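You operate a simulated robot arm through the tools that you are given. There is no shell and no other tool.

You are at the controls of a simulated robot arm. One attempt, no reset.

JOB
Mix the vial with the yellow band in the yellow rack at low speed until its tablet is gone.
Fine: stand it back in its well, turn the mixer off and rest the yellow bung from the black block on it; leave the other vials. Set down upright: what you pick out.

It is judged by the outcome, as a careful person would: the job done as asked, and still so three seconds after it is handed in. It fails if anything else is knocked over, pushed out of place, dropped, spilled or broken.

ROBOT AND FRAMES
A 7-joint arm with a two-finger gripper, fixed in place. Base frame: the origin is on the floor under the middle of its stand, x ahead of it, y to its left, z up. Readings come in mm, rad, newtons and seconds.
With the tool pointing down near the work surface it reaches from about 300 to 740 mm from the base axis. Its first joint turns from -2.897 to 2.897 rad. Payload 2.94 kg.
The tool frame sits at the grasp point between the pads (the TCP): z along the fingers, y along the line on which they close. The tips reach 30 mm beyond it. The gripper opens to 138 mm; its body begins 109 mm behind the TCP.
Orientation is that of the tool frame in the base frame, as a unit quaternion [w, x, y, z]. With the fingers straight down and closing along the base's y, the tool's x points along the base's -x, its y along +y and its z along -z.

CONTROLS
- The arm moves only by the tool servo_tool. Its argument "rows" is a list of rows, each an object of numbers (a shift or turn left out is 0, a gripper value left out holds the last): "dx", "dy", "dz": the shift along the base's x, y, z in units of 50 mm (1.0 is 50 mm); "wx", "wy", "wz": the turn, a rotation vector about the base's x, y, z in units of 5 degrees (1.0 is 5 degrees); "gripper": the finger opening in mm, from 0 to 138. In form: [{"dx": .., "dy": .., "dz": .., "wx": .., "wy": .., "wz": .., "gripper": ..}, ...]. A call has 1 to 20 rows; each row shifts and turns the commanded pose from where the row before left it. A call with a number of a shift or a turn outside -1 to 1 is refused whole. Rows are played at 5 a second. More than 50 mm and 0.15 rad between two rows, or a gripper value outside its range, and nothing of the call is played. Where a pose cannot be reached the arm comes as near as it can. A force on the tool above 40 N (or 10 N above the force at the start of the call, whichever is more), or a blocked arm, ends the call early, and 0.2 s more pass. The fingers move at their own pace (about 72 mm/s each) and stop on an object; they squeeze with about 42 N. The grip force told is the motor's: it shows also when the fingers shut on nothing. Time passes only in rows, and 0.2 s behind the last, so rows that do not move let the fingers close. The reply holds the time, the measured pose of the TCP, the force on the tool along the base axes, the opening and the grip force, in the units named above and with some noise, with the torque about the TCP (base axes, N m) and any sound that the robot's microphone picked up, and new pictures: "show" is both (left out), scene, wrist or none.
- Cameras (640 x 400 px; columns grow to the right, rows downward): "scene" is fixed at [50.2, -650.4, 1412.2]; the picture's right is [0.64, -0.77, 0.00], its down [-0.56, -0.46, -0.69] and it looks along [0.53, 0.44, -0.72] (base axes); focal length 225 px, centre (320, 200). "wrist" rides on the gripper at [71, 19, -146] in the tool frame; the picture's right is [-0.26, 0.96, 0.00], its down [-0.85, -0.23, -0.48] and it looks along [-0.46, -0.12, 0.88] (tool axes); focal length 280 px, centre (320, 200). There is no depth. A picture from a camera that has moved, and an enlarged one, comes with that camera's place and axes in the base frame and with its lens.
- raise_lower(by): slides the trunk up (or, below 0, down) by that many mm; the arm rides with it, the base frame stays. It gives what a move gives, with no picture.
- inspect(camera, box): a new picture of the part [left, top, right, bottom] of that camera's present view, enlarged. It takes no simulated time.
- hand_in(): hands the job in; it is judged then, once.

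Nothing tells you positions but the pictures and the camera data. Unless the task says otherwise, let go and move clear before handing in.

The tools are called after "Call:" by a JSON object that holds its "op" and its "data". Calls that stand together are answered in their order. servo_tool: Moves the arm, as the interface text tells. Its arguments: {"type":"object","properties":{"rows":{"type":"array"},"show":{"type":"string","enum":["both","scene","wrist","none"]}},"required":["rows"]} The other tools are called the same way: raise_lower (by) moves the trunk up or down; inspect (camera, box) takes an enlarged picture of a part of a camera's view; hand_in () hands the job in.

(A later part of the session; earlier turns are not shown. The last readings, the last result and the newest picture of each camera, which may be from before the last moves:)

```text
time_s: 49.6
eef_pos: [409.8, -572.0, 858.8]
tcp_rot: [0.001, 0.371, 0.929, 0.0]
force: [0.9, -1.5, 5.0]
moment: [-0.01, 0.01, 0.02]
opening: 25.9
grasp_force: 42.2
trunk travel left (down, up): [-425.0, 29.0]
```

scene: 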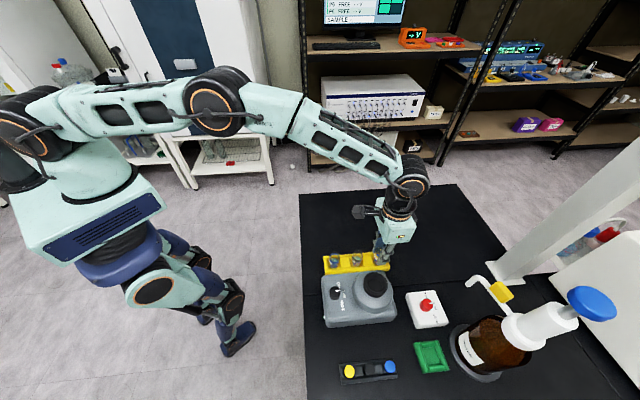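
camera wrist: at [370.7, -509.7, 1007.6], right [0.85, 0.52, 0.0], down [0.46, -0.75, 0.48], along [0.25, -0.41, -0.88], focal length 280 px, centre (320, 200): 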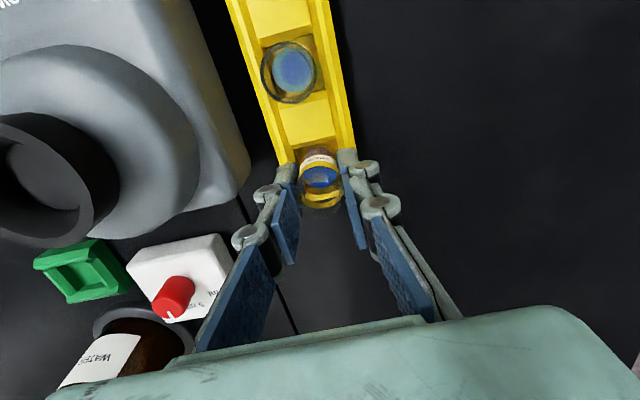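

Contact with the well floor is felt at 5 N. I'll open gradually and rise straight up.

Call:
{"op": "servo_tool", "data": {"rows": [{"gripper": 28}, {"gripper": 32}, {"gripper": 38}, {"gripper": 46}, {"gripper": 50}, {}]}}

Call:
{"op": "inspect", "data": {"camera": "wrist", "box": [240, 80, 400, 240]}}

Call:
{"op": "inspect", "data": {"camera": "scene", "box": [345, 220, 415, 290]}}

```text
time_s: 51.0
eef_pos: [409.8, -570.4, 859.0]
tcp_rot: [0.0, 0.371, 0.929, 0.001]
force: [-0.3, -0.5, 0.7]
moment: [0.02, 0.0, 0.02]
opening: 50.3
grasp_force: 0.1
trunk travel left (down, up): [-425.0, 29.0]
camera wrist: at [370.8, -509.5, 1005.1], right [0.85, 0.52, 0.0], down [0.46, -0.75, 0.48], along [0.25, -0.41, -0.88], focal length 280 px, centre (320, 200)
```

scene: 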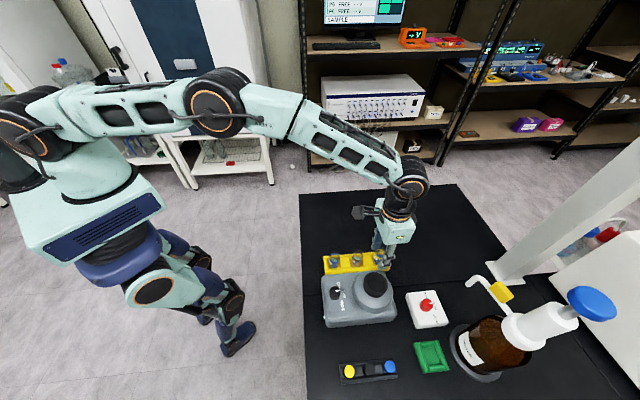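
wrist: 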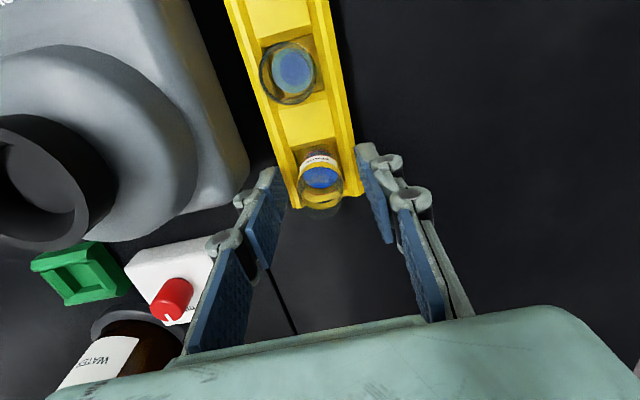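

```text
2.50 times, centred on (320, 160) of wrist
camera zoom: at [370.8, -509.5, 1005.1], right [0.85, 0.52, 0.0], down [0.46, -0.75, 0.48], along [0.25, -0.41, -0.88], focal length 701 px, centre (320, 300)
```

zoom: 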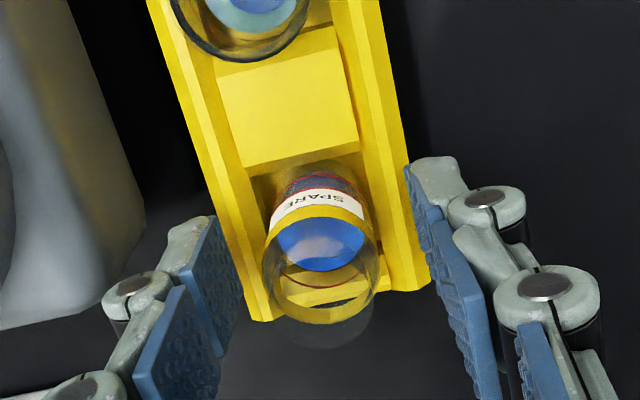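

```text
5.71 times, centred on (380, 255) of scene
camera zoom: at [50.2, -650.4, 1412.2], right [0.64, -0.77, 0.0], down [-0.56, -0.46, -0.69], along [0.53, 0.44, -0.72], focal length 1287 px, centre (-23, -114)
```

zoom: 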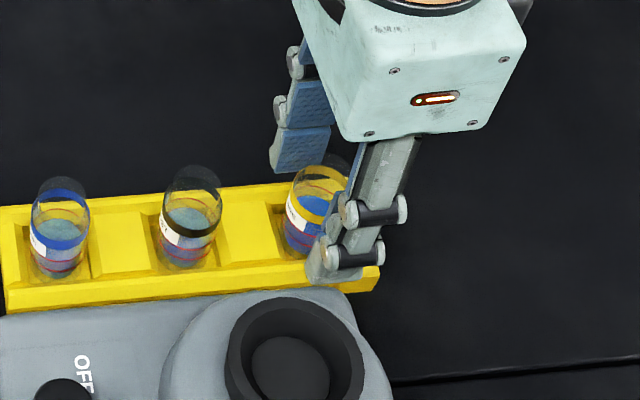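

The vial stands upright in its well. I'll rise clear and return to the knob at the yaw where I left it.

Call:
{"op": "servo_tool", "data": {"rows": [{"dz": 0.2}, {"dz": 0.4}, {"dz": 0.6}, {"dz": 0.6}, {"dz": 0.6, "gripper": 60}, {"dx": -0.587, "dy": 0.089, "wz": -1}, {"dx": -0.587, "dy": 0.089, "wz": -1}, {"dx": -0.587, "dy": 0.089, "wz": -1}, {"dx": -0.587, "dy": 0.089, "wz": -1}, {"dx": -0.587, "dy": 0.089, "wz": -1}, {"dx": -0.587, "dy": 0.089, "wz": -1}, {}, {}]}}

Call:
{"op": "inspect", "data": {"camera": "wrist", "box": [240, 60, 400, 200]}}

Call:
{"op": "inspect", "data": {"camera": "scene", "box": [315, 230, 415, 330]}}

```text
time_s: 53.8
eef_pos: [233.8, -545.4, 978.2]
tcp_rot: [0.0, 0.598, 0.801, 0.001]
force: [0.2, -0.2, -0.4]
moment: [-0.03, 0.0, -0.02]
opening: 59.9
grasp_force: 0.1
trunk travel left (down, up): [-425.0, 29.0]
camera wrist: at [231.7, -472.3, 1125.4], right [1.0, 0.02, 0.0], down [0.02, -0.88, 0.48], along [0.01, -0.48, -0.88], focal length 280 px, centre (320, 200)
```

scene: 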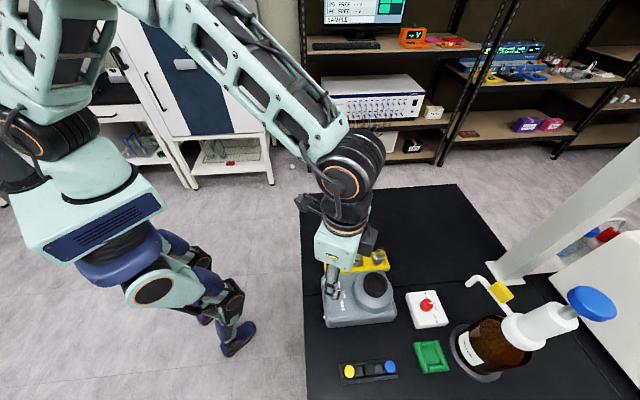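
wrist: 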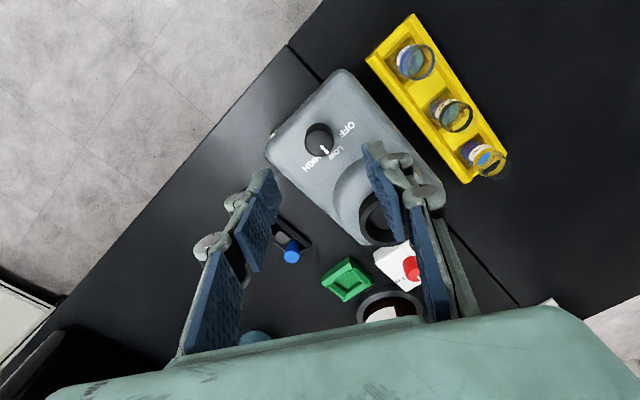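

```text
2.86 times, centred on (320, 130) of wrist
camera zoom: at [231.7, -472.3, 1125.4], right [1.0, 0.02, 0.0], down [0.02, -0.88, 0.48], along [0.01, -0.48, -0.88], focal length 801 px, centre (320, 400)
```

zoom: 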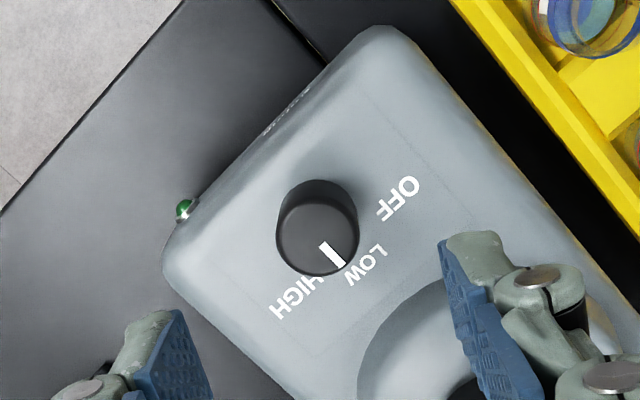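

```text
4.00 times, centred on (365, 280) of scene
camera zoom: at [50.2, -650.4, 1412.2], right [0.64, -0.77, 0.0], down [-0.56, -0.46, -0.69], along [0.53, 0.44, -0.72], focal length 901 px, centre (140, -120)
```

zoom: 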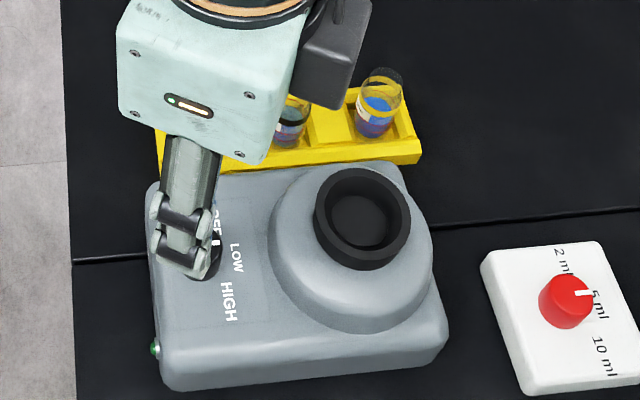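

LED is off with the cup empty, and the knob is still on LOW. I'll descend around it and close.

Call:
{"op": "servo_tool", "data": {"rows": [{"dz": -0.5}, {"dz": -0.5}, {"dz": -0.4}, {"dz": -0.2}, {"dz": -0.073}, {}, {"gripper": 40}, {"gripper": 30}, {"gripper": 22}, {"gripper": 18}, {"gripper": 18}, {"gripper": 18}]}}

Call:
{"op": "inspect", "data": {"camera": "wrist", "box": [240, 80, 400, 220]}}

```text
time_s: 56.4
eef_pos: [233.5, -545.2, 895.4]
tcp_rot: [0.0, 0.598, 0.802, 0.0]
force: [-2.6, -1.4, -1.2]
moment: [-0.18, 0.04, 0.0]
opening: 25.4
grasp_force: 45.2
trunk travel left (down, up): [-425.0, 29.0]
camera wrist: at [231.1, -472.5, 1041.3], right [1.0, 0.02, 0.0], down [0.02, -0.88, 0.48], along [0.01, -0.48, -0.88], focal length 280 px, centre (320, 200)
```

scene: 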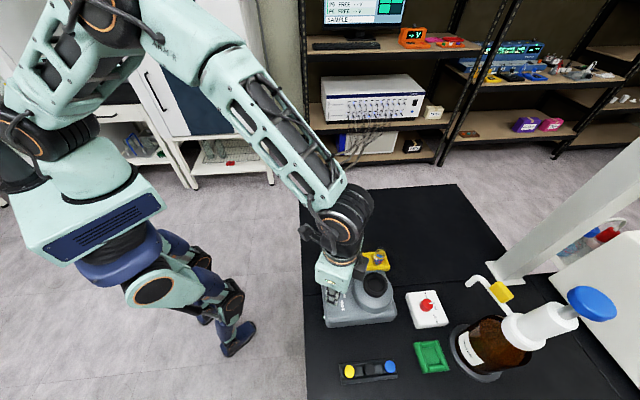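
wrist: 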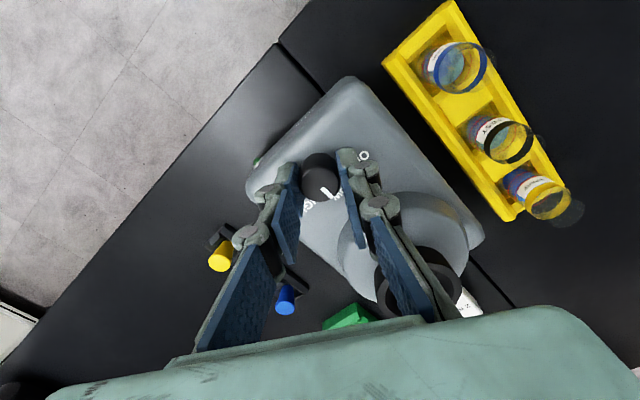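

```text
2.86 times, centred on (320, 150) of wrist
camera zoom: at [231.1, -472.5, 1041.3], right [1.0, 0.02, 0.0], down [0.02, -0.88, 0.48], along [0.01, -0.48, -0.88], focal length 801 px, centre (320, 343)
```

zoom: 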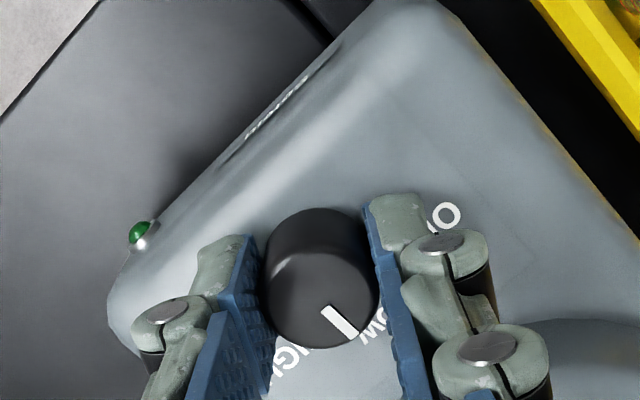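

Call:
{"op": "servo_tool", "data": {"rows": [{"wz": 1}, {"wz": 1}, {"wz": 1}, {"wz": 1}, {"wz": 1}, {"wz": 1}, {"wz": 1}, {"wz": 1}, {"wz": 1}, {"wz": 1}, {"wz": 1}, {"wz": 0.9}, {}]}}

Call:
{"op": "inspect", "data": {"camera": "wrist", "box": [240, 80, 400, 220]}}

```text
time_s: 59.2
eef_pos: [235.7, -544.5, 894.9]
tcp_rot: [0.0, 0.121, 0.993, 0.001]
force: [-0.1, 0.6, -4.5]
moment: [0.17, 0.36, -0.08]
opening: 25.3
grasp_force: 44.7
trunk travel left (down, up): [-425.0, 29.0]
camera wrist: at [169.2, -509.8, 1041.4], right [0.49, 0.87, 0.0], down [0.77, -0.43, 0.48], along [0.42, -0.23, -0.88], focal length 280 px, centre (320, 200)
```

scene: 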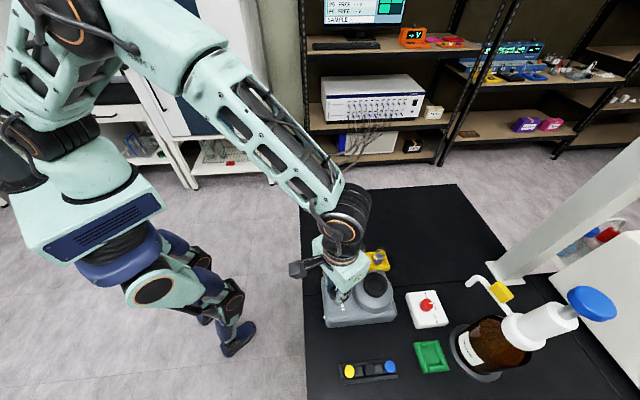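
wrist: 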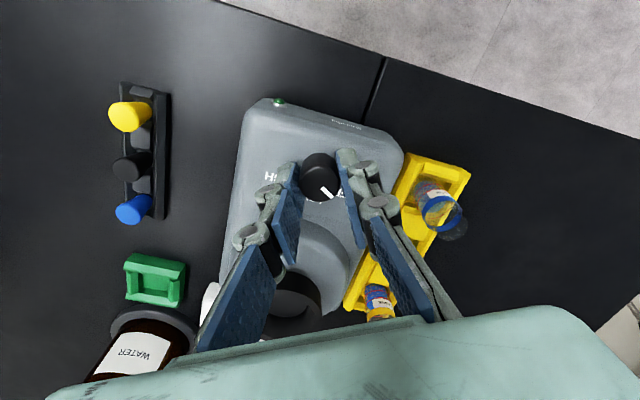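

```text
2.86 times, centred on (320, 150) of wrist
camera zoom: at [169.2, -509.8, 1041.4], right [0.49, 0.87, 0.0], down [0.77, -0.43, 0.48], along [0.42, -0.23, -0.88], focal length 801 px, centre (320, 343)
```

zoom: 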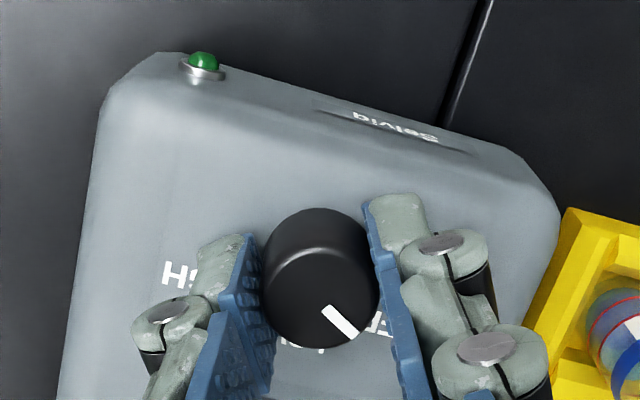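

The view matches the original OFF position exactly. I'll release and rise to confirm.

Call:
{"op": "servo_tool", "data": {"rows": [{"gripper": 40}, {"gripper": 60}, {"gripper": 60}, {"dz": 0.4}, {"dz": 0.6}, {"dz": 0.6}, {}]}}

Call:
{"op": "inspect", "data": {"camera": "wrist", "box": [270, 90, 370, 190]}}

Call:
{"op": "inspect", "data": {"camera": "scene", "box": [315, 230, 415, 330]}}

Call:
{"op": "inspect", "data": {"camera": "wrist", "box": [130, 60, 240, 200]}}

```text
time_s: 60.8
eef_pos: [234.2, -546.6, 975.3]
tcp_rot: [0.0, 0.122, 0.992, -0.001]
force: [0.2, 0.6, -0.5]
moment: [-0.02, 0.0, 0.03]
opening: 59.8
grasp_force: 0.0
trunk travel left (down, up): [-425.0, 29.0]
camera wrist: at [169.4, -511.1, 1122.2], right [0.49, 0.87, 0.0], down [0.77, -0.43, 0.48], along [0.42, -0.23, -0.88], focal length 280 px, centre (320, 200)
```

scene: 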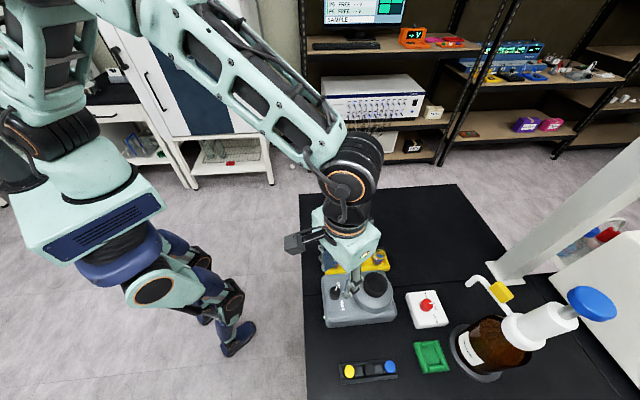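
wrist: 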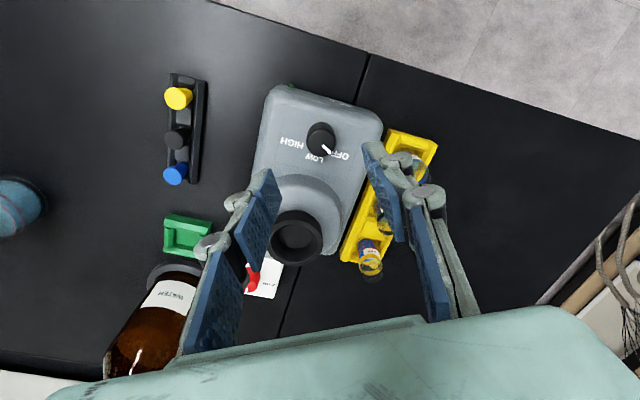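

```text
4.00 times, centred on (320, 140) of wrist
camera zoom: at [169.4, -511.1, 1122.2], right [0.49, 0.87, 0.0], down [0.77, -0.43, 0.48], along [0.42, -0.23, -0.88], focal length 1122 px, centre (320, 440)
```

zoom: 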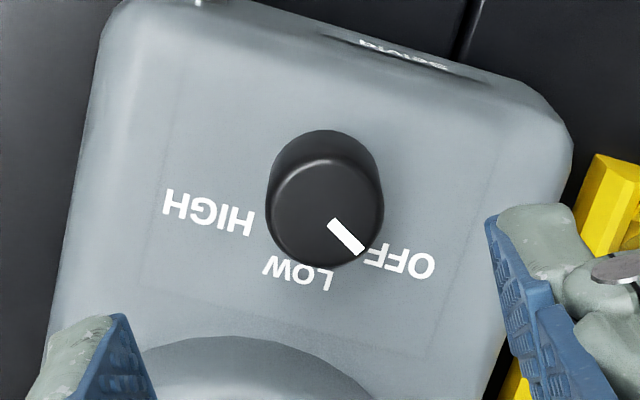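

```text
4.00 times, centred on (365, 280) of scene
camera zoom: at [50.2, -650.4, 1412.2], right [0.64, -0.77, 0.0], down [-0.56, -0.46, -0.69], along [0.53, 0.44, -0.72], focal length 901 px, centre (140, -120)
```

zoom: 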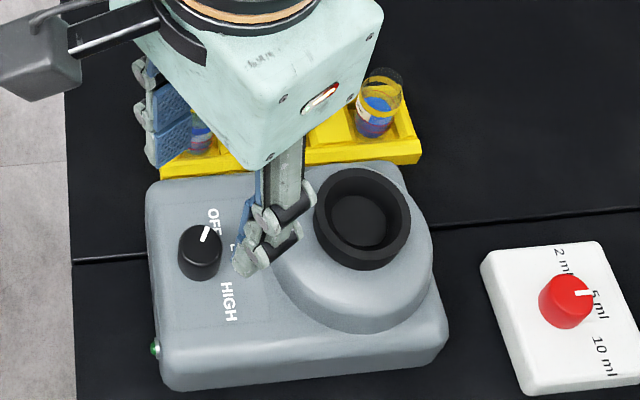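

```text
2.86 times, centred on (185, 130) of wrist
camera zoom: at [169.4, -511.1, 1122.2], right [0.49, 0.87, 0.0], down [0.77, -0.43, 0.48], along [0.42, -0.23, -0.88], focal length 801 px, centre (706, 400)
```

zoom: 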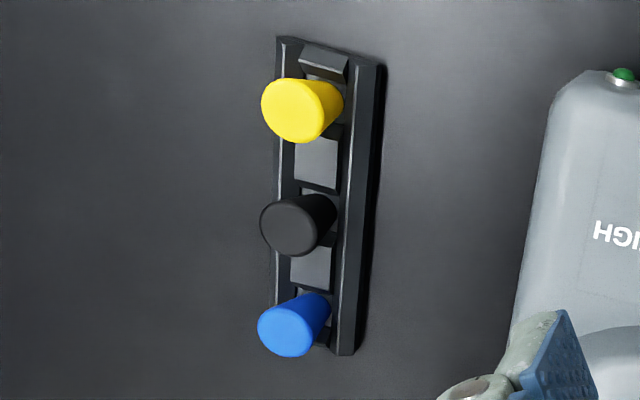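

The knob is back on OFF. Next is the yellow bung at about (138,-656), top at about 833; I'll hover above it with the closing axis across the block.

Call:
{"op": "servo_tool", "data": {"rows": [{"dx": -0.274, "dy": -0.319, "dz": -0.05, "wz": -0.871, "gripper": 50}, {"dx": -0.274, "dy": -0.319, "dz": -0.05, "wz": -0.871}, {"dx": -0.274, "dy": -0.319, "dz": -0.05, "wz": -0.871}, {"dx": -0.274, "dy": -0.319, "dz": -0.15, "wz": -0.871}, {"dx": -0.274, "dy": -0.319, "dz": -0.15, "wz": -0.871}, {"dx": -0.274, "dy": -0.319, "dz": -0.15, "wz": -0.871}, {"dx": -0.274, "dy": -0.319, "dz": -0.2, "wz": -0.871}, {}, {}]}}

Call:
{"op": "inspect", "data": {"camera": "wrist", "box": [250, 60, 390, 220]}}

Call:
{"op": "inspect", "data": {"camera": "scene", "box": [320, 330, 420, 400]}}

```text
time_s: 62.8
eef_pos: [136.8, -656.8, 935.4]
tcp_rot: [0.0, 0.38, 0.925, 0.0]
force: [0.2, 0.4, -0.2]
moment: [0.0, 0.02, 0.0]
opening: 49.9
grasp_force: 0.1
trunk travel left (down, up): [-425.0, 29.0]
camera wrist: at [99.3, -594.3, 1081.5], right [0.86, 0.5, 0.0], down [0.44, -0.76, 0.48], along [0.24, -0.41, -0.88], focal length 280 px, centre (320, 200)
```

scene: 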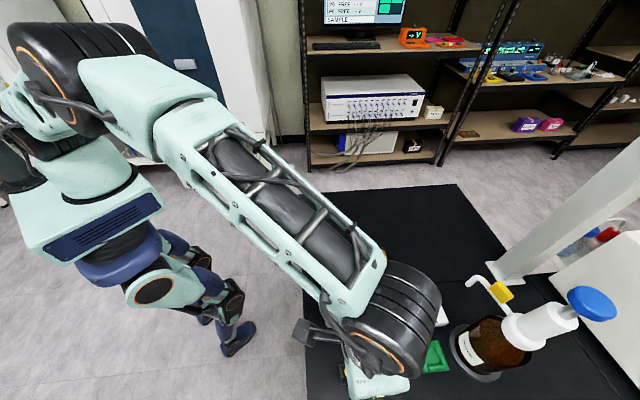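
wrist: 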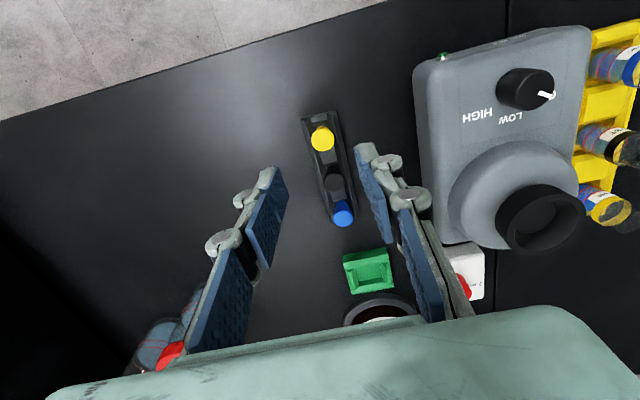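

```text
2.50 times, centred on (320, 140) of wrist
camera zoom: at [99.3, -594.3, 1081.5], right [0.86, 0.5, 0.0], down [0.44, -0.76, 0.48], along [0.24, -0.41, -0.88], focal length 701 px, centre (320, 350)
```

zoom: 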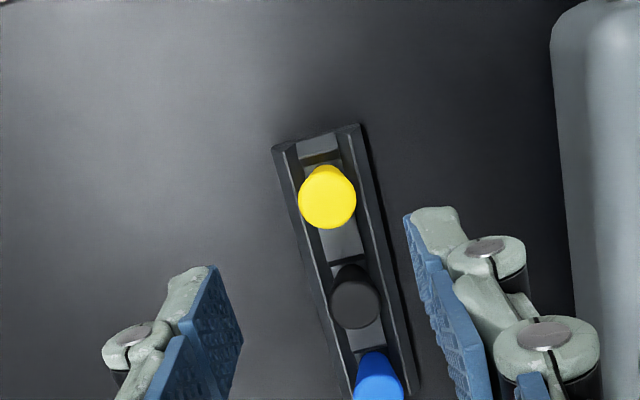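

```text
5.71 times, centred on (370, 365) of scene
camera zoom: at [50.2, -650.4, 1412.2], right [0.64, -0.77, 0.0], down [-0.56, -0.46, -0.69], along [0.53, 0.44, -0.72], focal length 1287 px, centre (34, -743)
```

zoom: 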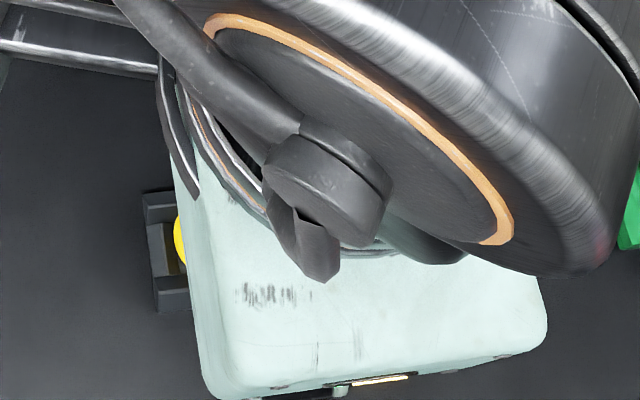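

The bung top refines to (137.9,-655.8), about 21 mm across. I'll correct 2 mm and descend so the tips overlap only the top ~9 mm of it.

Call:
{"op": "servo_tool", "data": {"rows": [{"dx": 0.03, "dy": 0.034}, {"dz": -0.4}, {"dz": -0.4}, {"dz": -0.3}, {"dz": -0.2}, {"dz": -0.14}, {}, {}]}}

Call:
{"op": "inspect", "data": {"camera": "wrist", "box": [240, 80, 400, 220]}}

Call:
{"op": "inspect", "data": {"camera": "scene", "box": [320, 330, 420, 400]}}

```text
time_s: 64.6
eef_pos: [138.5, -656.5, 862.3]
tcp_rot: [-0.001, 0.379, 0.926, 0.0]
force: [0.3, 0.2, 0.2]
moment: [0.0, 0.0, 0.01]
opening: 50.1
grasp_force: 0.0
trunk travel left (down, up): [-425.0, 29.0]
camera wrist: at [101.8, -592.7, 1008.9], right [0.86, 0.5, 0.0], down [0.44, -0.76, 0.48], along [0.24, -0.41, -0.88], focal length 280 px, centre (320, 200)
```

scene: 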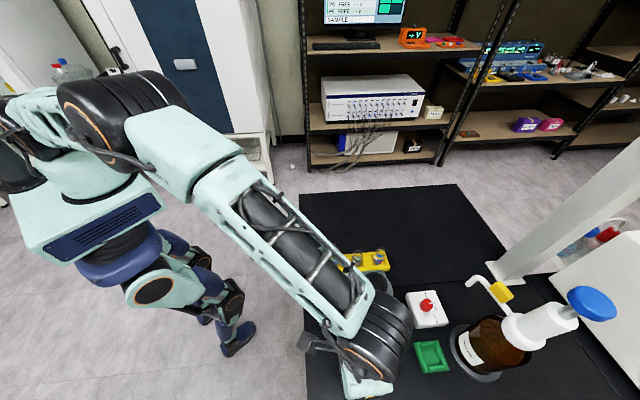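
wrist: 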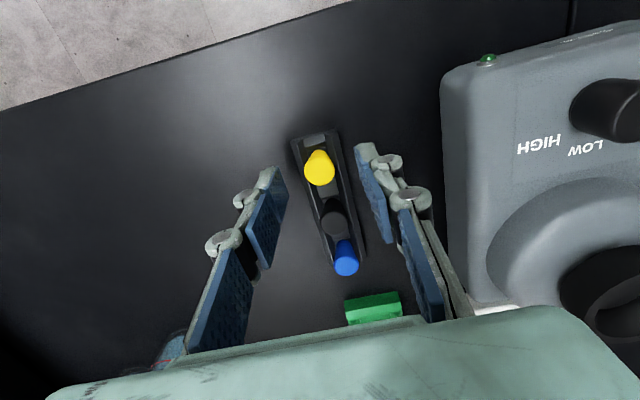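

```text
2.86 times, centred on (320, 150) of wrist
camera zoom: at [101.8, -592.7, 1008.9], right [0.86, 0.5, 0.0], down [0.44, -0.76, 0.48], along [0.24, -0.41, -0.88], focal length 801 px, centre (320, 343)
```

zoom: 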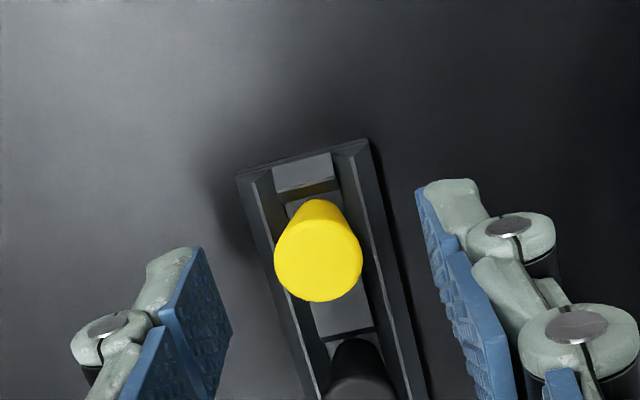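

```text
5.71 times, centred on (370, 365) of scene
camera zoom: at [50.2, -650.4, 1412.2], right [0.64, -0.77, 0.0], down [-0.56, -0.46, -0.69], along [0.53, 0.44, -0.72], focal length 1287 px, centre (34, -743)
```

zoom: 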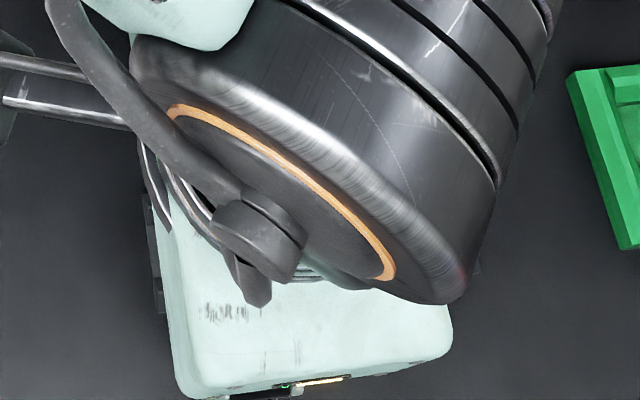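

Call:
{"op": "servo_tool", "data": {"rows": [{"dx": -0.015, "dy": 0.005, "dz": -0.1}, {"dz": -0.09}, {}, {"gripper": 36}, {"gripper": 28}, {"gripper": 22}, {"gripper": 16}, {"gripper": 14}, {"gripper": 14}, {}]}}

Call:
{"op": "inspect", "data": {"camera": "wrist", "box": [260, 100, 380, 220]}}

```text
time_s: 66.8
eef_pos: [139.0, -654.4, 853.0]
tcp_rot: [0.001, 0.378, 0.926, 0.0]
force: [-1.4, -0.5, 0.6]
moment: [-0.01, 0.01, 0.0]
opening: 16.2
grasp_force: 1.6
trunk travel left (down, up): [-425.0, 29.0]
camera wrist: at [101.3, -592.5, 999.9], right [0.86, 0.5, 0.0], down [0.44, -0.76, 0.48], along [0.24, -0.41, -0.88], focal length 280 px, centre (320, 200)
```

scene: 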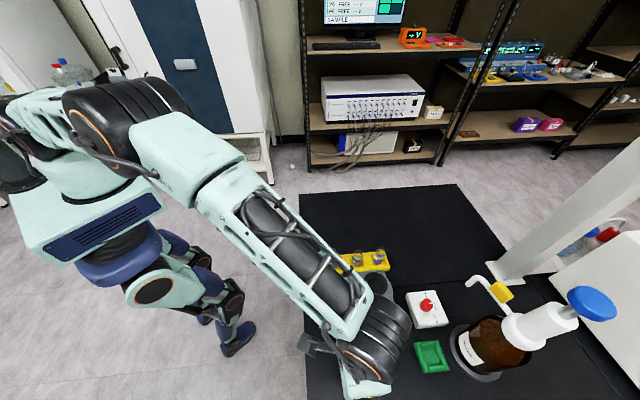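
wrist: 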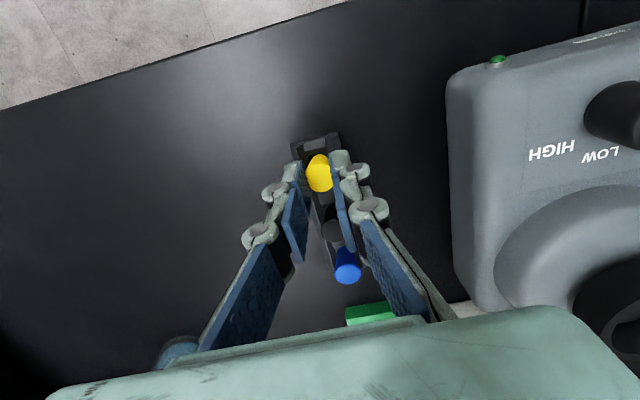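

```text
3.33 times, centred on (320, 160) of wrist
camera zoom: at [101.3, -592.5, 999.9], right [0.86, 0.5, 0.0], down [0.44, -0.76, 0.48], along [0.24, -0.41, -0.88], focal length 935 px, centre (320, 333)
```

zoom: 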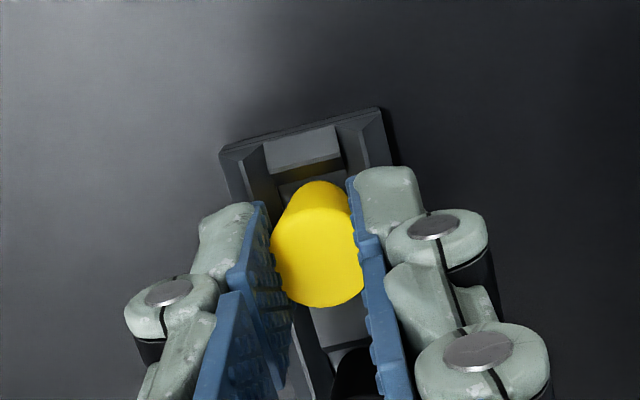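

The grip reads 16.2 mm with low force, so I'll command a smaller opening to firm it up.

Call:
{"op": "servo_tool", "data": {"rows": [{"gripper": 10}, {"gripper": 8}, {"gripper": 8}], "show": "wrist"}}

Call:
{"op": "inspect", "data": {"camera": "wrist", "box": [260, 100, 380, 220]}}

```text
time_s: 67.6
eef_pos: [138.5, -656.0, 853.8]
tcp_rot: [0.001, 0.379, 0.926, 0.0]
force: [0.2, -0.1, 1.4]
moment: [0.0, 0.02, 0.01]
opening: 13.7
grasp_force: 39.9
trunk travel left (down, up): [-425.0, 29.0]
camera wrist: at [101.3, -592.5, 999.9], right [0.86, 0.5, 0.0], down [0.44, -0.76, 0.48], along [0.24, -0.41, -0.88], focal length 280 px, centre (320, 200)
```

wrist: 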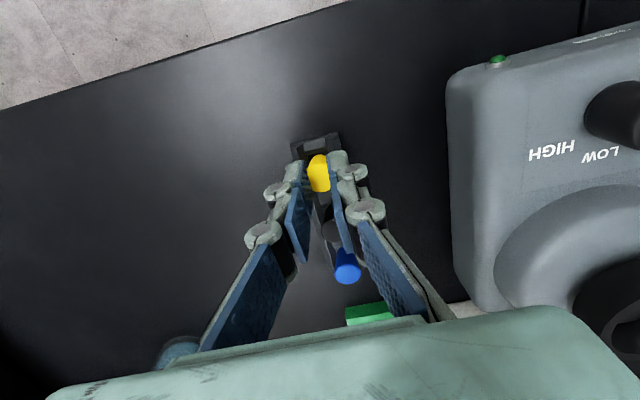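

```text
3.33 times, centred on (320, 160) of wrist
camera zoom: at [101.3, -592.5, 999.9], right [0.86, 0.5, 0.0], down [0.44, -0.76, 0.48], along [0.24, -0.41, -0.88], focal length 935 px, centre (320, 333)
```

zoom: 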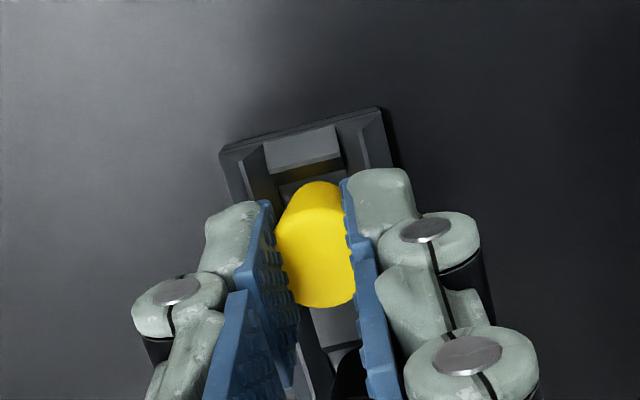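

Now it's held with 40 N. I'll lift gently and check that the bung comes along upright.

Call:
{"op": "servo_tool", "data": {"rows": [{"dz": 0.06}, {"dz": 0.1}, {"dz": 0.2}, {"dz": 0.3}, {"dz": 0.3}, {"dz": 0.3}, {"dz": 0.3}, {}]}}

Call:
{"op": "inspect", "data": {"camera": "wrist", "box": [260, 100, 380, 220]}}

Call:
{"op": "inspect", "data": {"camera": "scene", "box": [320, 320, 420, 400]}}

```text
time_s: 69.4
eef_pos: [138.6, -655.3, 932.4]
tcp_rot: [0.0, 0.378, 0.926, 0.0]
force: [0.0, 0.6, -0.3]
moment: [-0.01, 0.02, 0.0]
opening: 13.7
grasp_force: 40.2
trunk travel left (down, up): [-425.0, 29.0]
camera wrist: at [100.7, -592.9, 1078.7], right [0.86, 0.5, 0.0], down [0.44, -0.76, 0.48], along [0.24, -0.41, -0.88], focal length 280 px, centre (320, 200)
```

scene: 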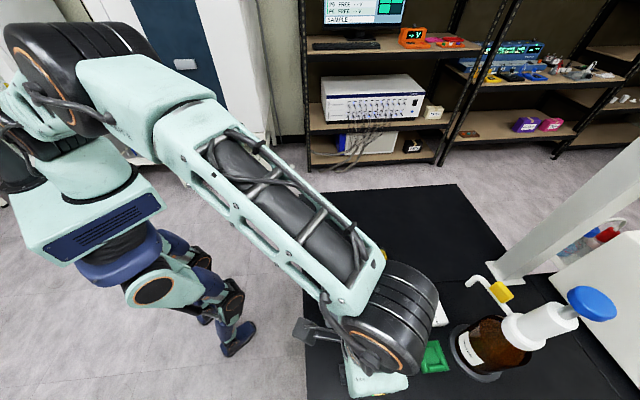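
wrist: 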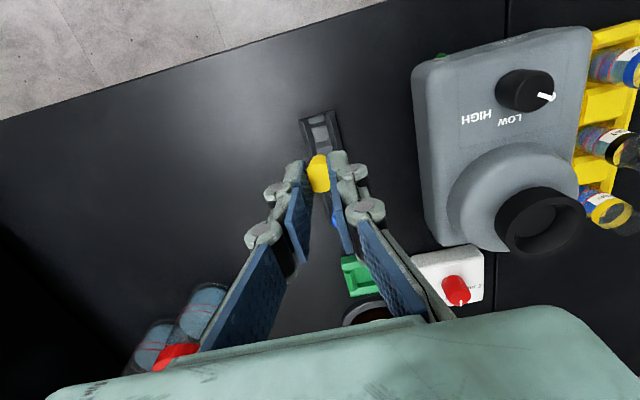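

```text
3.33 times, centred on (320, 160) of wrist
camera zoom: at [100.7, -592.9, 1078.7], right [0.86, 0.5, 0.0], down [0.44, -0.76, 0.48], along [0.24, -0.41, -0.88], focal length 935 px, centre (320, 333)
```

zoom: 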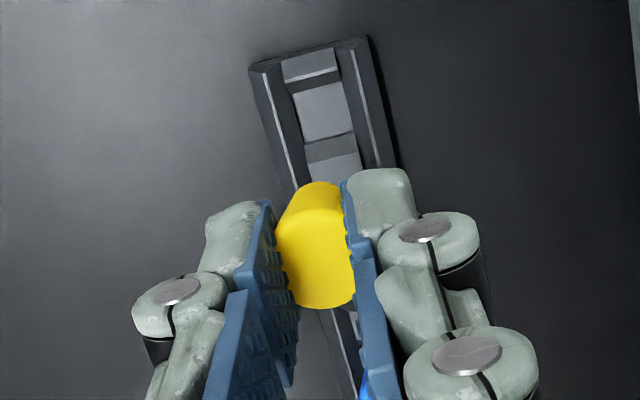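

```text
5.00 times, centred on (370, 360) of scene
camera zoom: at [50.2, -650.4, 1412.2], right [0.64, -0.77, 0.0], down [-0.56, -0.46, -0.69], along [0.53, 0.44, -0.72], focal length 1126 px, centre (70, -600)
```

zoom: 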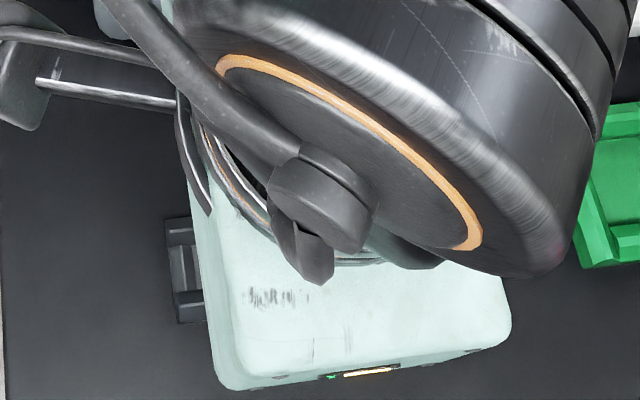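

The bung is held upright. I'll raise to about z=996 and carry it over the mixer with clearance, to above the yellow-band vial.

Call:
{"op": "servo_tool", "data": {"rows": [{"dz": 0.4}, {"dz": 0.5}, {"dz": 0.4}, {"dx": 0.2, "dy": 0.061}, {"dx": 0.36, "dy": 0.11}, {"dx": 0.4, "dy": 0.123}, {"dx": 0.4, "dy": 0.123}, {"dx": 0.4, "dy": 0.123}, {"dx": 0.4, "dy": 0.123}, {"dx": 0.4, "dy": 0.123}, {"dx": 0.4, "dy": 0.123}, {"dx": 0.4, "dy": 0.123}, {"dx": 0.4, "dy": 0.123}, {"dx": 0.4, "dy": 0.123}, {"dx": 0.4, "dy": 0.123}, {"dx": 0.4, "dy": 0.123}, {"dx": 0.3, "dy": 0.092}, {"dx": 0.163, "dy": 0.048}, {}, {}]}}

Call:
{"op": "inspect", "data": {"camera": "wrist", "box": [260, 60, 380, 220]}}

Call:
{"op": "inspect", "data": {"camera": "scene", "box": [340, 200, 430, 290]}}

```text
time_s: 73.6
eef_pos: [411.2, -570.9, 997.5]
tcp_rot: [0.0, 0.379, 0.925, 0.001]
force: [-0.8, 0.1, 0.9]
moment: [0.02, 0.04, -0.02]
opening: 13.6
grasp_force: 39.9
trunk travel left (down, up): [-425.0, 29.0]
camera wrist: at [371.9, -507.7, 1142.7], right [0.86, 0.5, 0.0], down [0.44, -0.76, 0.48], along [0.24, -0.41, -0.88], focal length 280 px, centre (320, 200)
```

scene: 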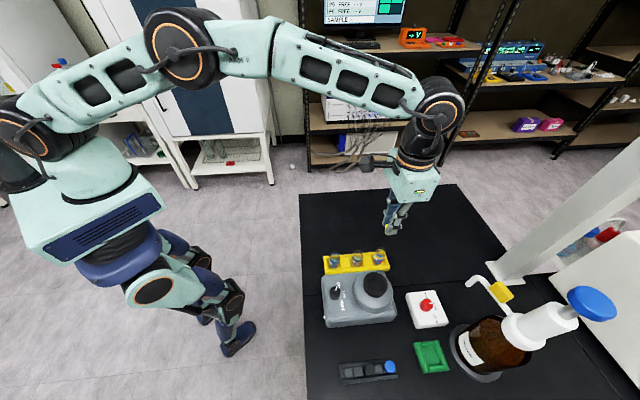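
wrist: 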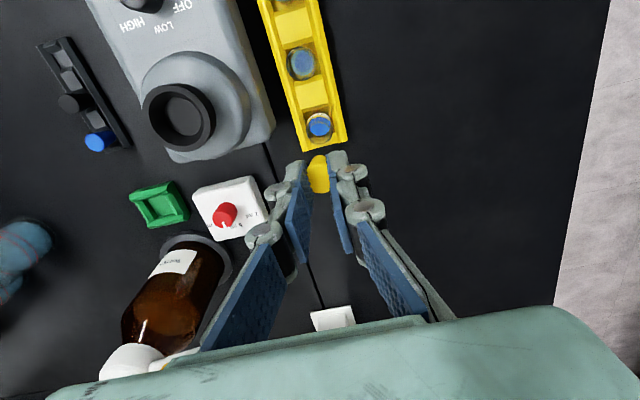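

```text
2.50 times, centred on (320, 140) of wrist
camera zoom: at [371.9, -507.7, 1142.7], right [0.86, 0.5, 0.0], down [0.44, -0.76, 0.48], along [0.24, -0.41, -0.88], focal length 701 px, centre (320, 350)
```

zoom: 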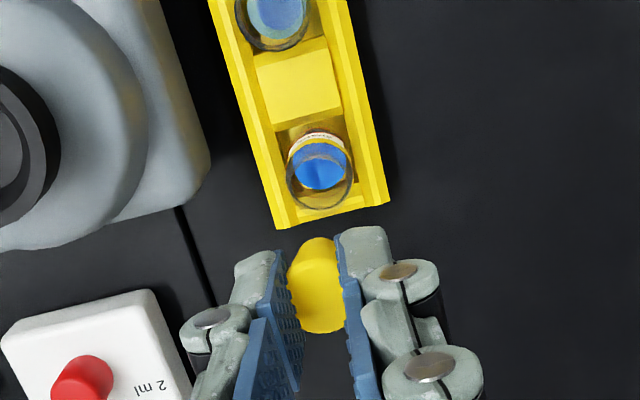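

```text
4.44 times, centred on (385, 245) of scene
camera zoom: at [50.2, -650.4, 1412.2], right [0.64, -0.77, 0.0], down [-0.56, -0.46, -0.69], along [0.53, 0.44, -0.72], focal length 1001 px, centre (31, 0)
```

zoom: 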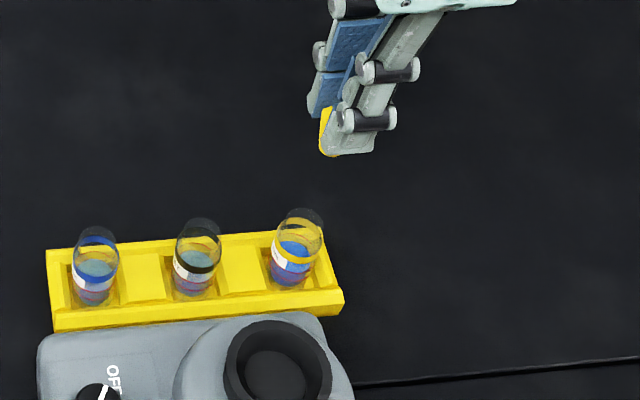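

Call:
{"op": "inspect", "data": {"camera": "wrist", "box": [295, 105, 345, 155]}}

Call:
{"op": "inspect", "data": {"camera": "scene", "box": [390, 210, 440, 250]}}

Call:
{"op": "inspect", "data": {"camera": "scene", "box": [360, 235, 420, 280]}}

Call:
{"op": "inspect", "data": {"camera": "wrist", "box": [285, 145, 355, 205]}}

```text
8.00 times, centred on (320, 130) of wrist
camera zoom: at [371.9, -507.7, 1142.7], right [0.86, 0.5, 0.0], down [0.44, -0.76, 0.48], along [0.24, -0.41, -0.88], focal length 2243 px, centre (320, 760)
```

zoom: 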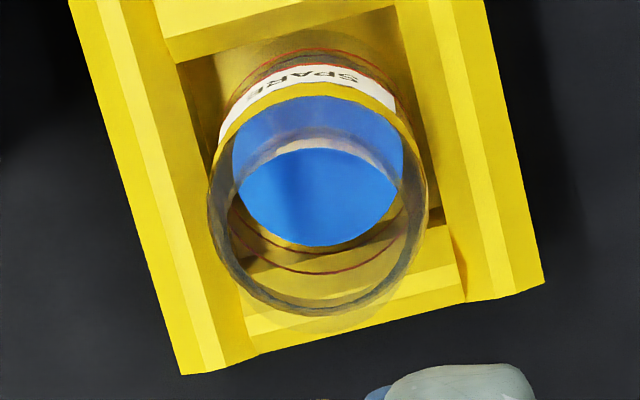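

```text
10.00 times, centred on (415, 230) of scene
camera zoom: at [50.2, -650.4, 1412.2], right [0.64, -0.77, 0.0], down [-0.56, -0.46, -0.69], along [0.53, 0.44, -0.72], focal length 2252 px, centre (-630, -100)
```

zoom: 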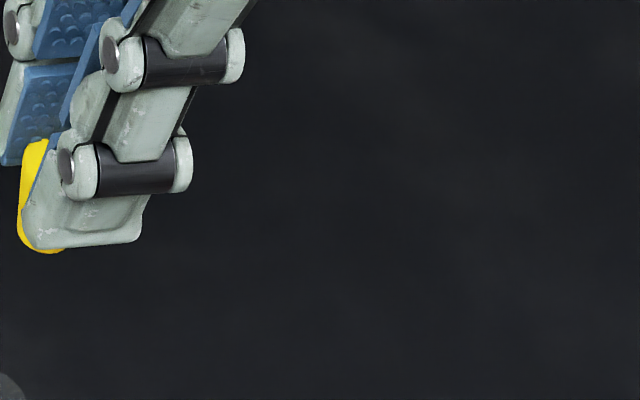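

```text
8.89 times, centred on (390, 258) of scene
camera zoom: at [50.2, -650.4, 1412.2], right [0.64, -0.77, 0.0], down [-0.56, -0.46, -0.69], along [0.53, 0.44, -0.72], focal length 2002 px, centre (-302, -311)
```

zoom: 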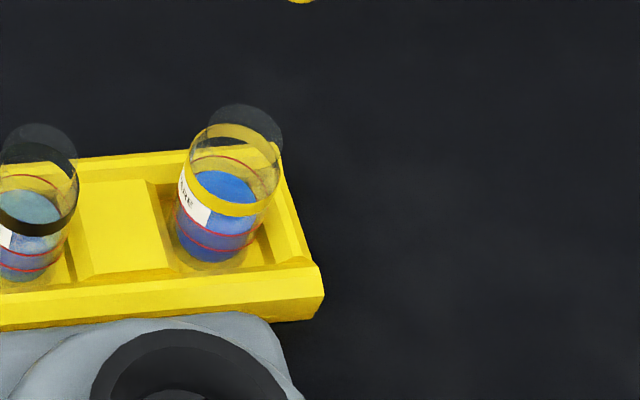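

```text
6.67 times, centred on (320, 175) of wrist
camera zoom: at [371.9, -507.7, 1142.7], right [0.86, 0.5, 0.0], down [0.44, -0.76, 0.48], along [0.24, -0.41, -0.88], focal length 1869 px, centre (320, 367)
```

zoom: 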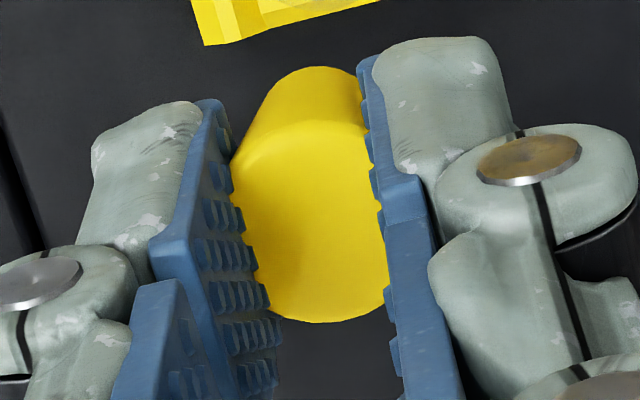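

The bung bottom is about 45 mm below the TCP and the vial rim is near z≈865 at (409,-571.8). I'll correct 0.7 mm and descend to just above the rim.

Call:
{"op": "servo_tool", "data": {"rows": [{"dx": -0.004, "dy": -0.014}, {"dz": -0.2}, {"dz": -0.4}, {"dz": -0.4}, {"dz": -0.3}, {"dz": -0.2}, {"dz": -0.1}, {}, {}]}}

Call:
{"op": "inspect", "data": {"camera": "wrist", "box": [280, 100, 360, 200]}}

Call:
{"op": "inspect", "data": {"camera": "scene", "box": [360, 225, 420, 275]}}

```text
time_s: 75.6
eef_pos: [410.0, -571.7, 917.3]
tcp_rot: [0.0, 0.378, 0.926, 0.001]
force: [-0.6, -0.8, 0.6]
moment: [-0.02, 0.0, 0.0]
opening: 13.2
grasp_force: 40.1
trunk travel left (down, up): [-425.0, 29.0]
camera wrist: at [372.3, -509.3, 1063.3], right [0.86, 0.5, 0.0], down [0.44, -0.76, 0.48], along [0.24, -0.41, -0.88], focal length 280 px, centre (320, 200)
```

scene: 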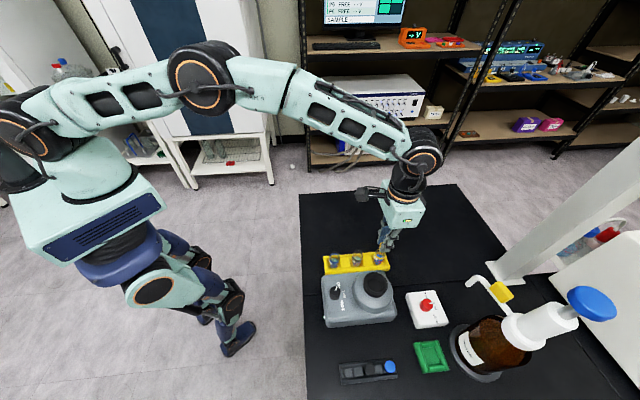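
wrist: 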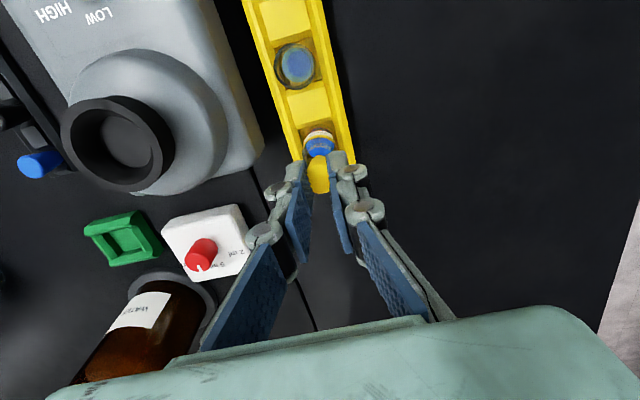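

```text
4.00 times, centred on (320, 150) of wrist
camera zoom: at [372.3, -509.3, 1063.3], right [0.86, 0.5, 0.0], down [0.44, -0.76, 0.48], along [0.24, -0.41, -0.88], focal length 1122 px, centre (320, 400)
```

zoom: 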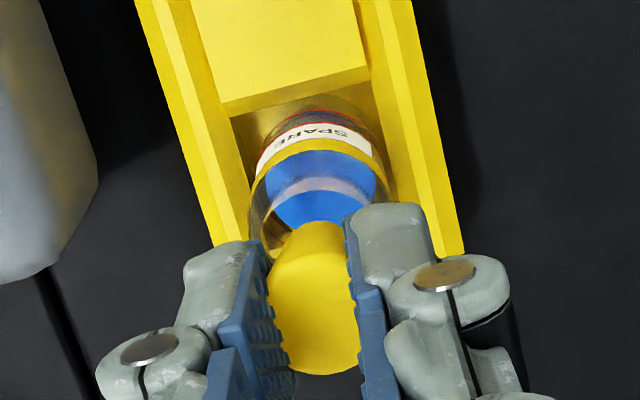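

```text
8.00 times, centred on (390, 250) of scene
camera zoom: at [50.2, -650.4, 1412.2], right [0.64, -0.77, 0.0], down [-0.56, -0.46, -0.69], along [0.53, 0.44, -0.72], focal length 1802 px, centre (-240, -200)
```

zoom: 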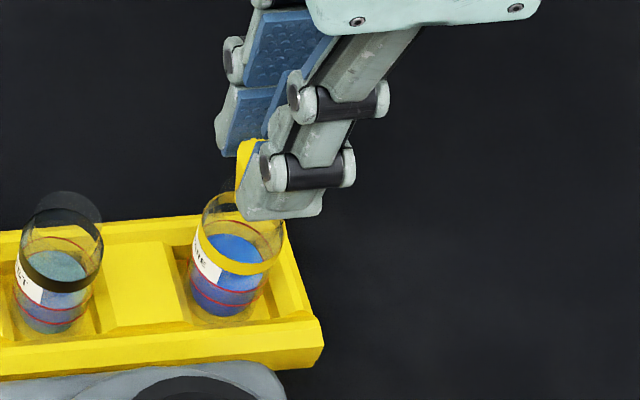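

The bung is nearly concentric with the vial. I'll make a 1 mm correction and lower in small steps, watching force.

Call:
{"op": "servo_tool", "data": {"rows": [{"dx": -0.01, "dy": 0.016}, {"dz": -0.06}, {"dz": -0.06}, {"dz": -0.04}, {}], "show": "none"}}

Call:
{"op": "inspect", "data": {"camera": "wrist", "box": [280, 100, 360, 200]}}

Call:
{"op": "inspect", "data": {"camera": "scene", "box": [360, 235, 410, 275]}}

```text
time_s: 76.8
eef_pos: [409.2, -570.0, 909.5]
tcp_rot: [0.0, 0.379, 0.925, -0.001]
force: [0.8, -1.2, 4.8]
moment: [-0.04, -0.03, 0.02]
opening: 15.5
grasp_force: 42.2
trunk travel left (down, up): [-425.0, 29.0]
```

```text
4.00 times, centred on (320, 150) of wrist
camera zoom: at [371.1, -508.3, 1056.2], right [0.86, 0.5, 0.0], down [0.44, -0.76, 0.48], along [0.24, -0.41, -0.88], focal length 1122 px, centre (320, 400)
```

zoom: 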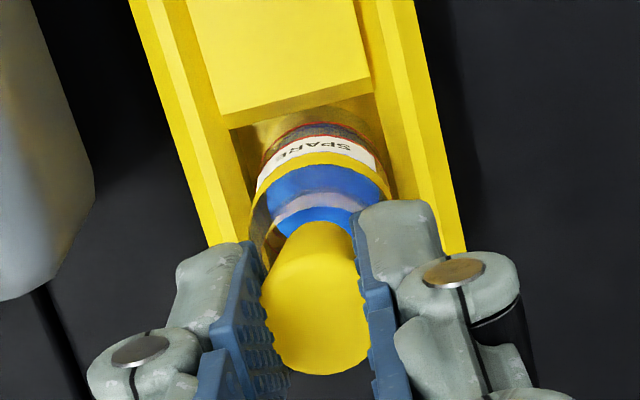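

```text
10.00 times, centred on (385, 255) of scene
camera zoom: at [50.2, -650.4, 1412.2], right [0.64, -0.77, 0.0], down [-0.56, -0.46, -0.69], along [0.53, 0.44, -0.72], focal length 2252 px, centre (-330, -350)
```

zoom: 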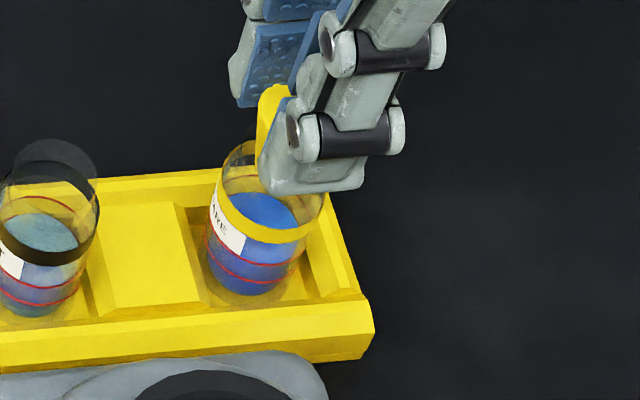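

Contact: 4.8 N upward with the bung bottom at about rim height. I'll press another millimetre to tell seating from a glancing touch.

Call:
{"op": "servo_tool", "data": {"rows": [{"dz": -0.02}, {}, {}], "show": "none"}}

Call:
{"op": "inspect", "data": {"camera": "wrist", "box": [290, 120, 350, 200]}}

Call:
{"op": "inspect", "data": {"camera": "scene", "box": [365, 235, 400, 265]}}

```text
time_s: 77.6
eef_pos: [410.0, -571.2, 908.3]
tcp_rot: [0.001, 0.379, 0.926, -0.001]
force: [-0.6, -1.5, 10.9]
moment: [-0.06, 0.03, -0.01]
opening: 15.2
grasp_force: 41.2
trunk travel left (down, up): [-425.0, 29.0]
```

```text
5.00 times, centred on (320, 160) of wrist
camera zoom: at [371.3, -507.8, 1055.7], right [0.86, 0.5, 0.0], down [0.44, -0.76, 0.48], along [0.24, -0.41, -0.88], focal length 1402 px, centre (320, 400)
```

zoom: 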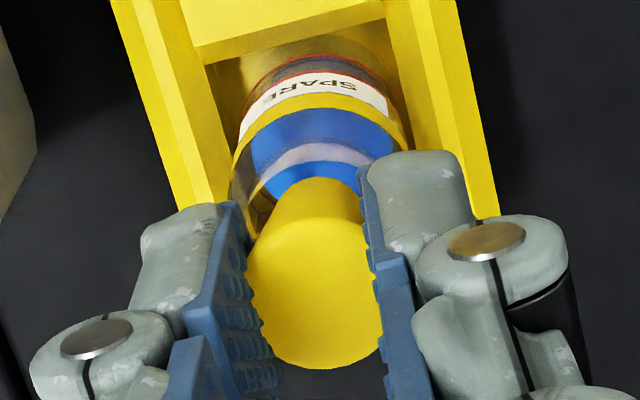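

```text
13.33 times, centred on (382, 250) of scene
camera zoom: at [50.2, -650.4, 1412.2], right [0.64, -0.77, 0.0], down [-0.56, -0.46, -0.69], along [0.53, 0.44, -0.72], focal length 3003 px, centre (-513, -467)
```

zoom: 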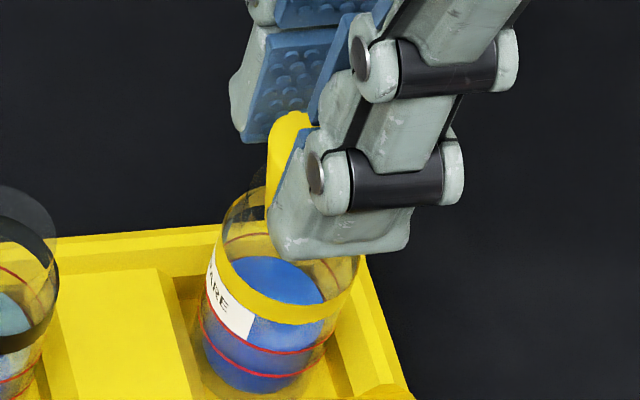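

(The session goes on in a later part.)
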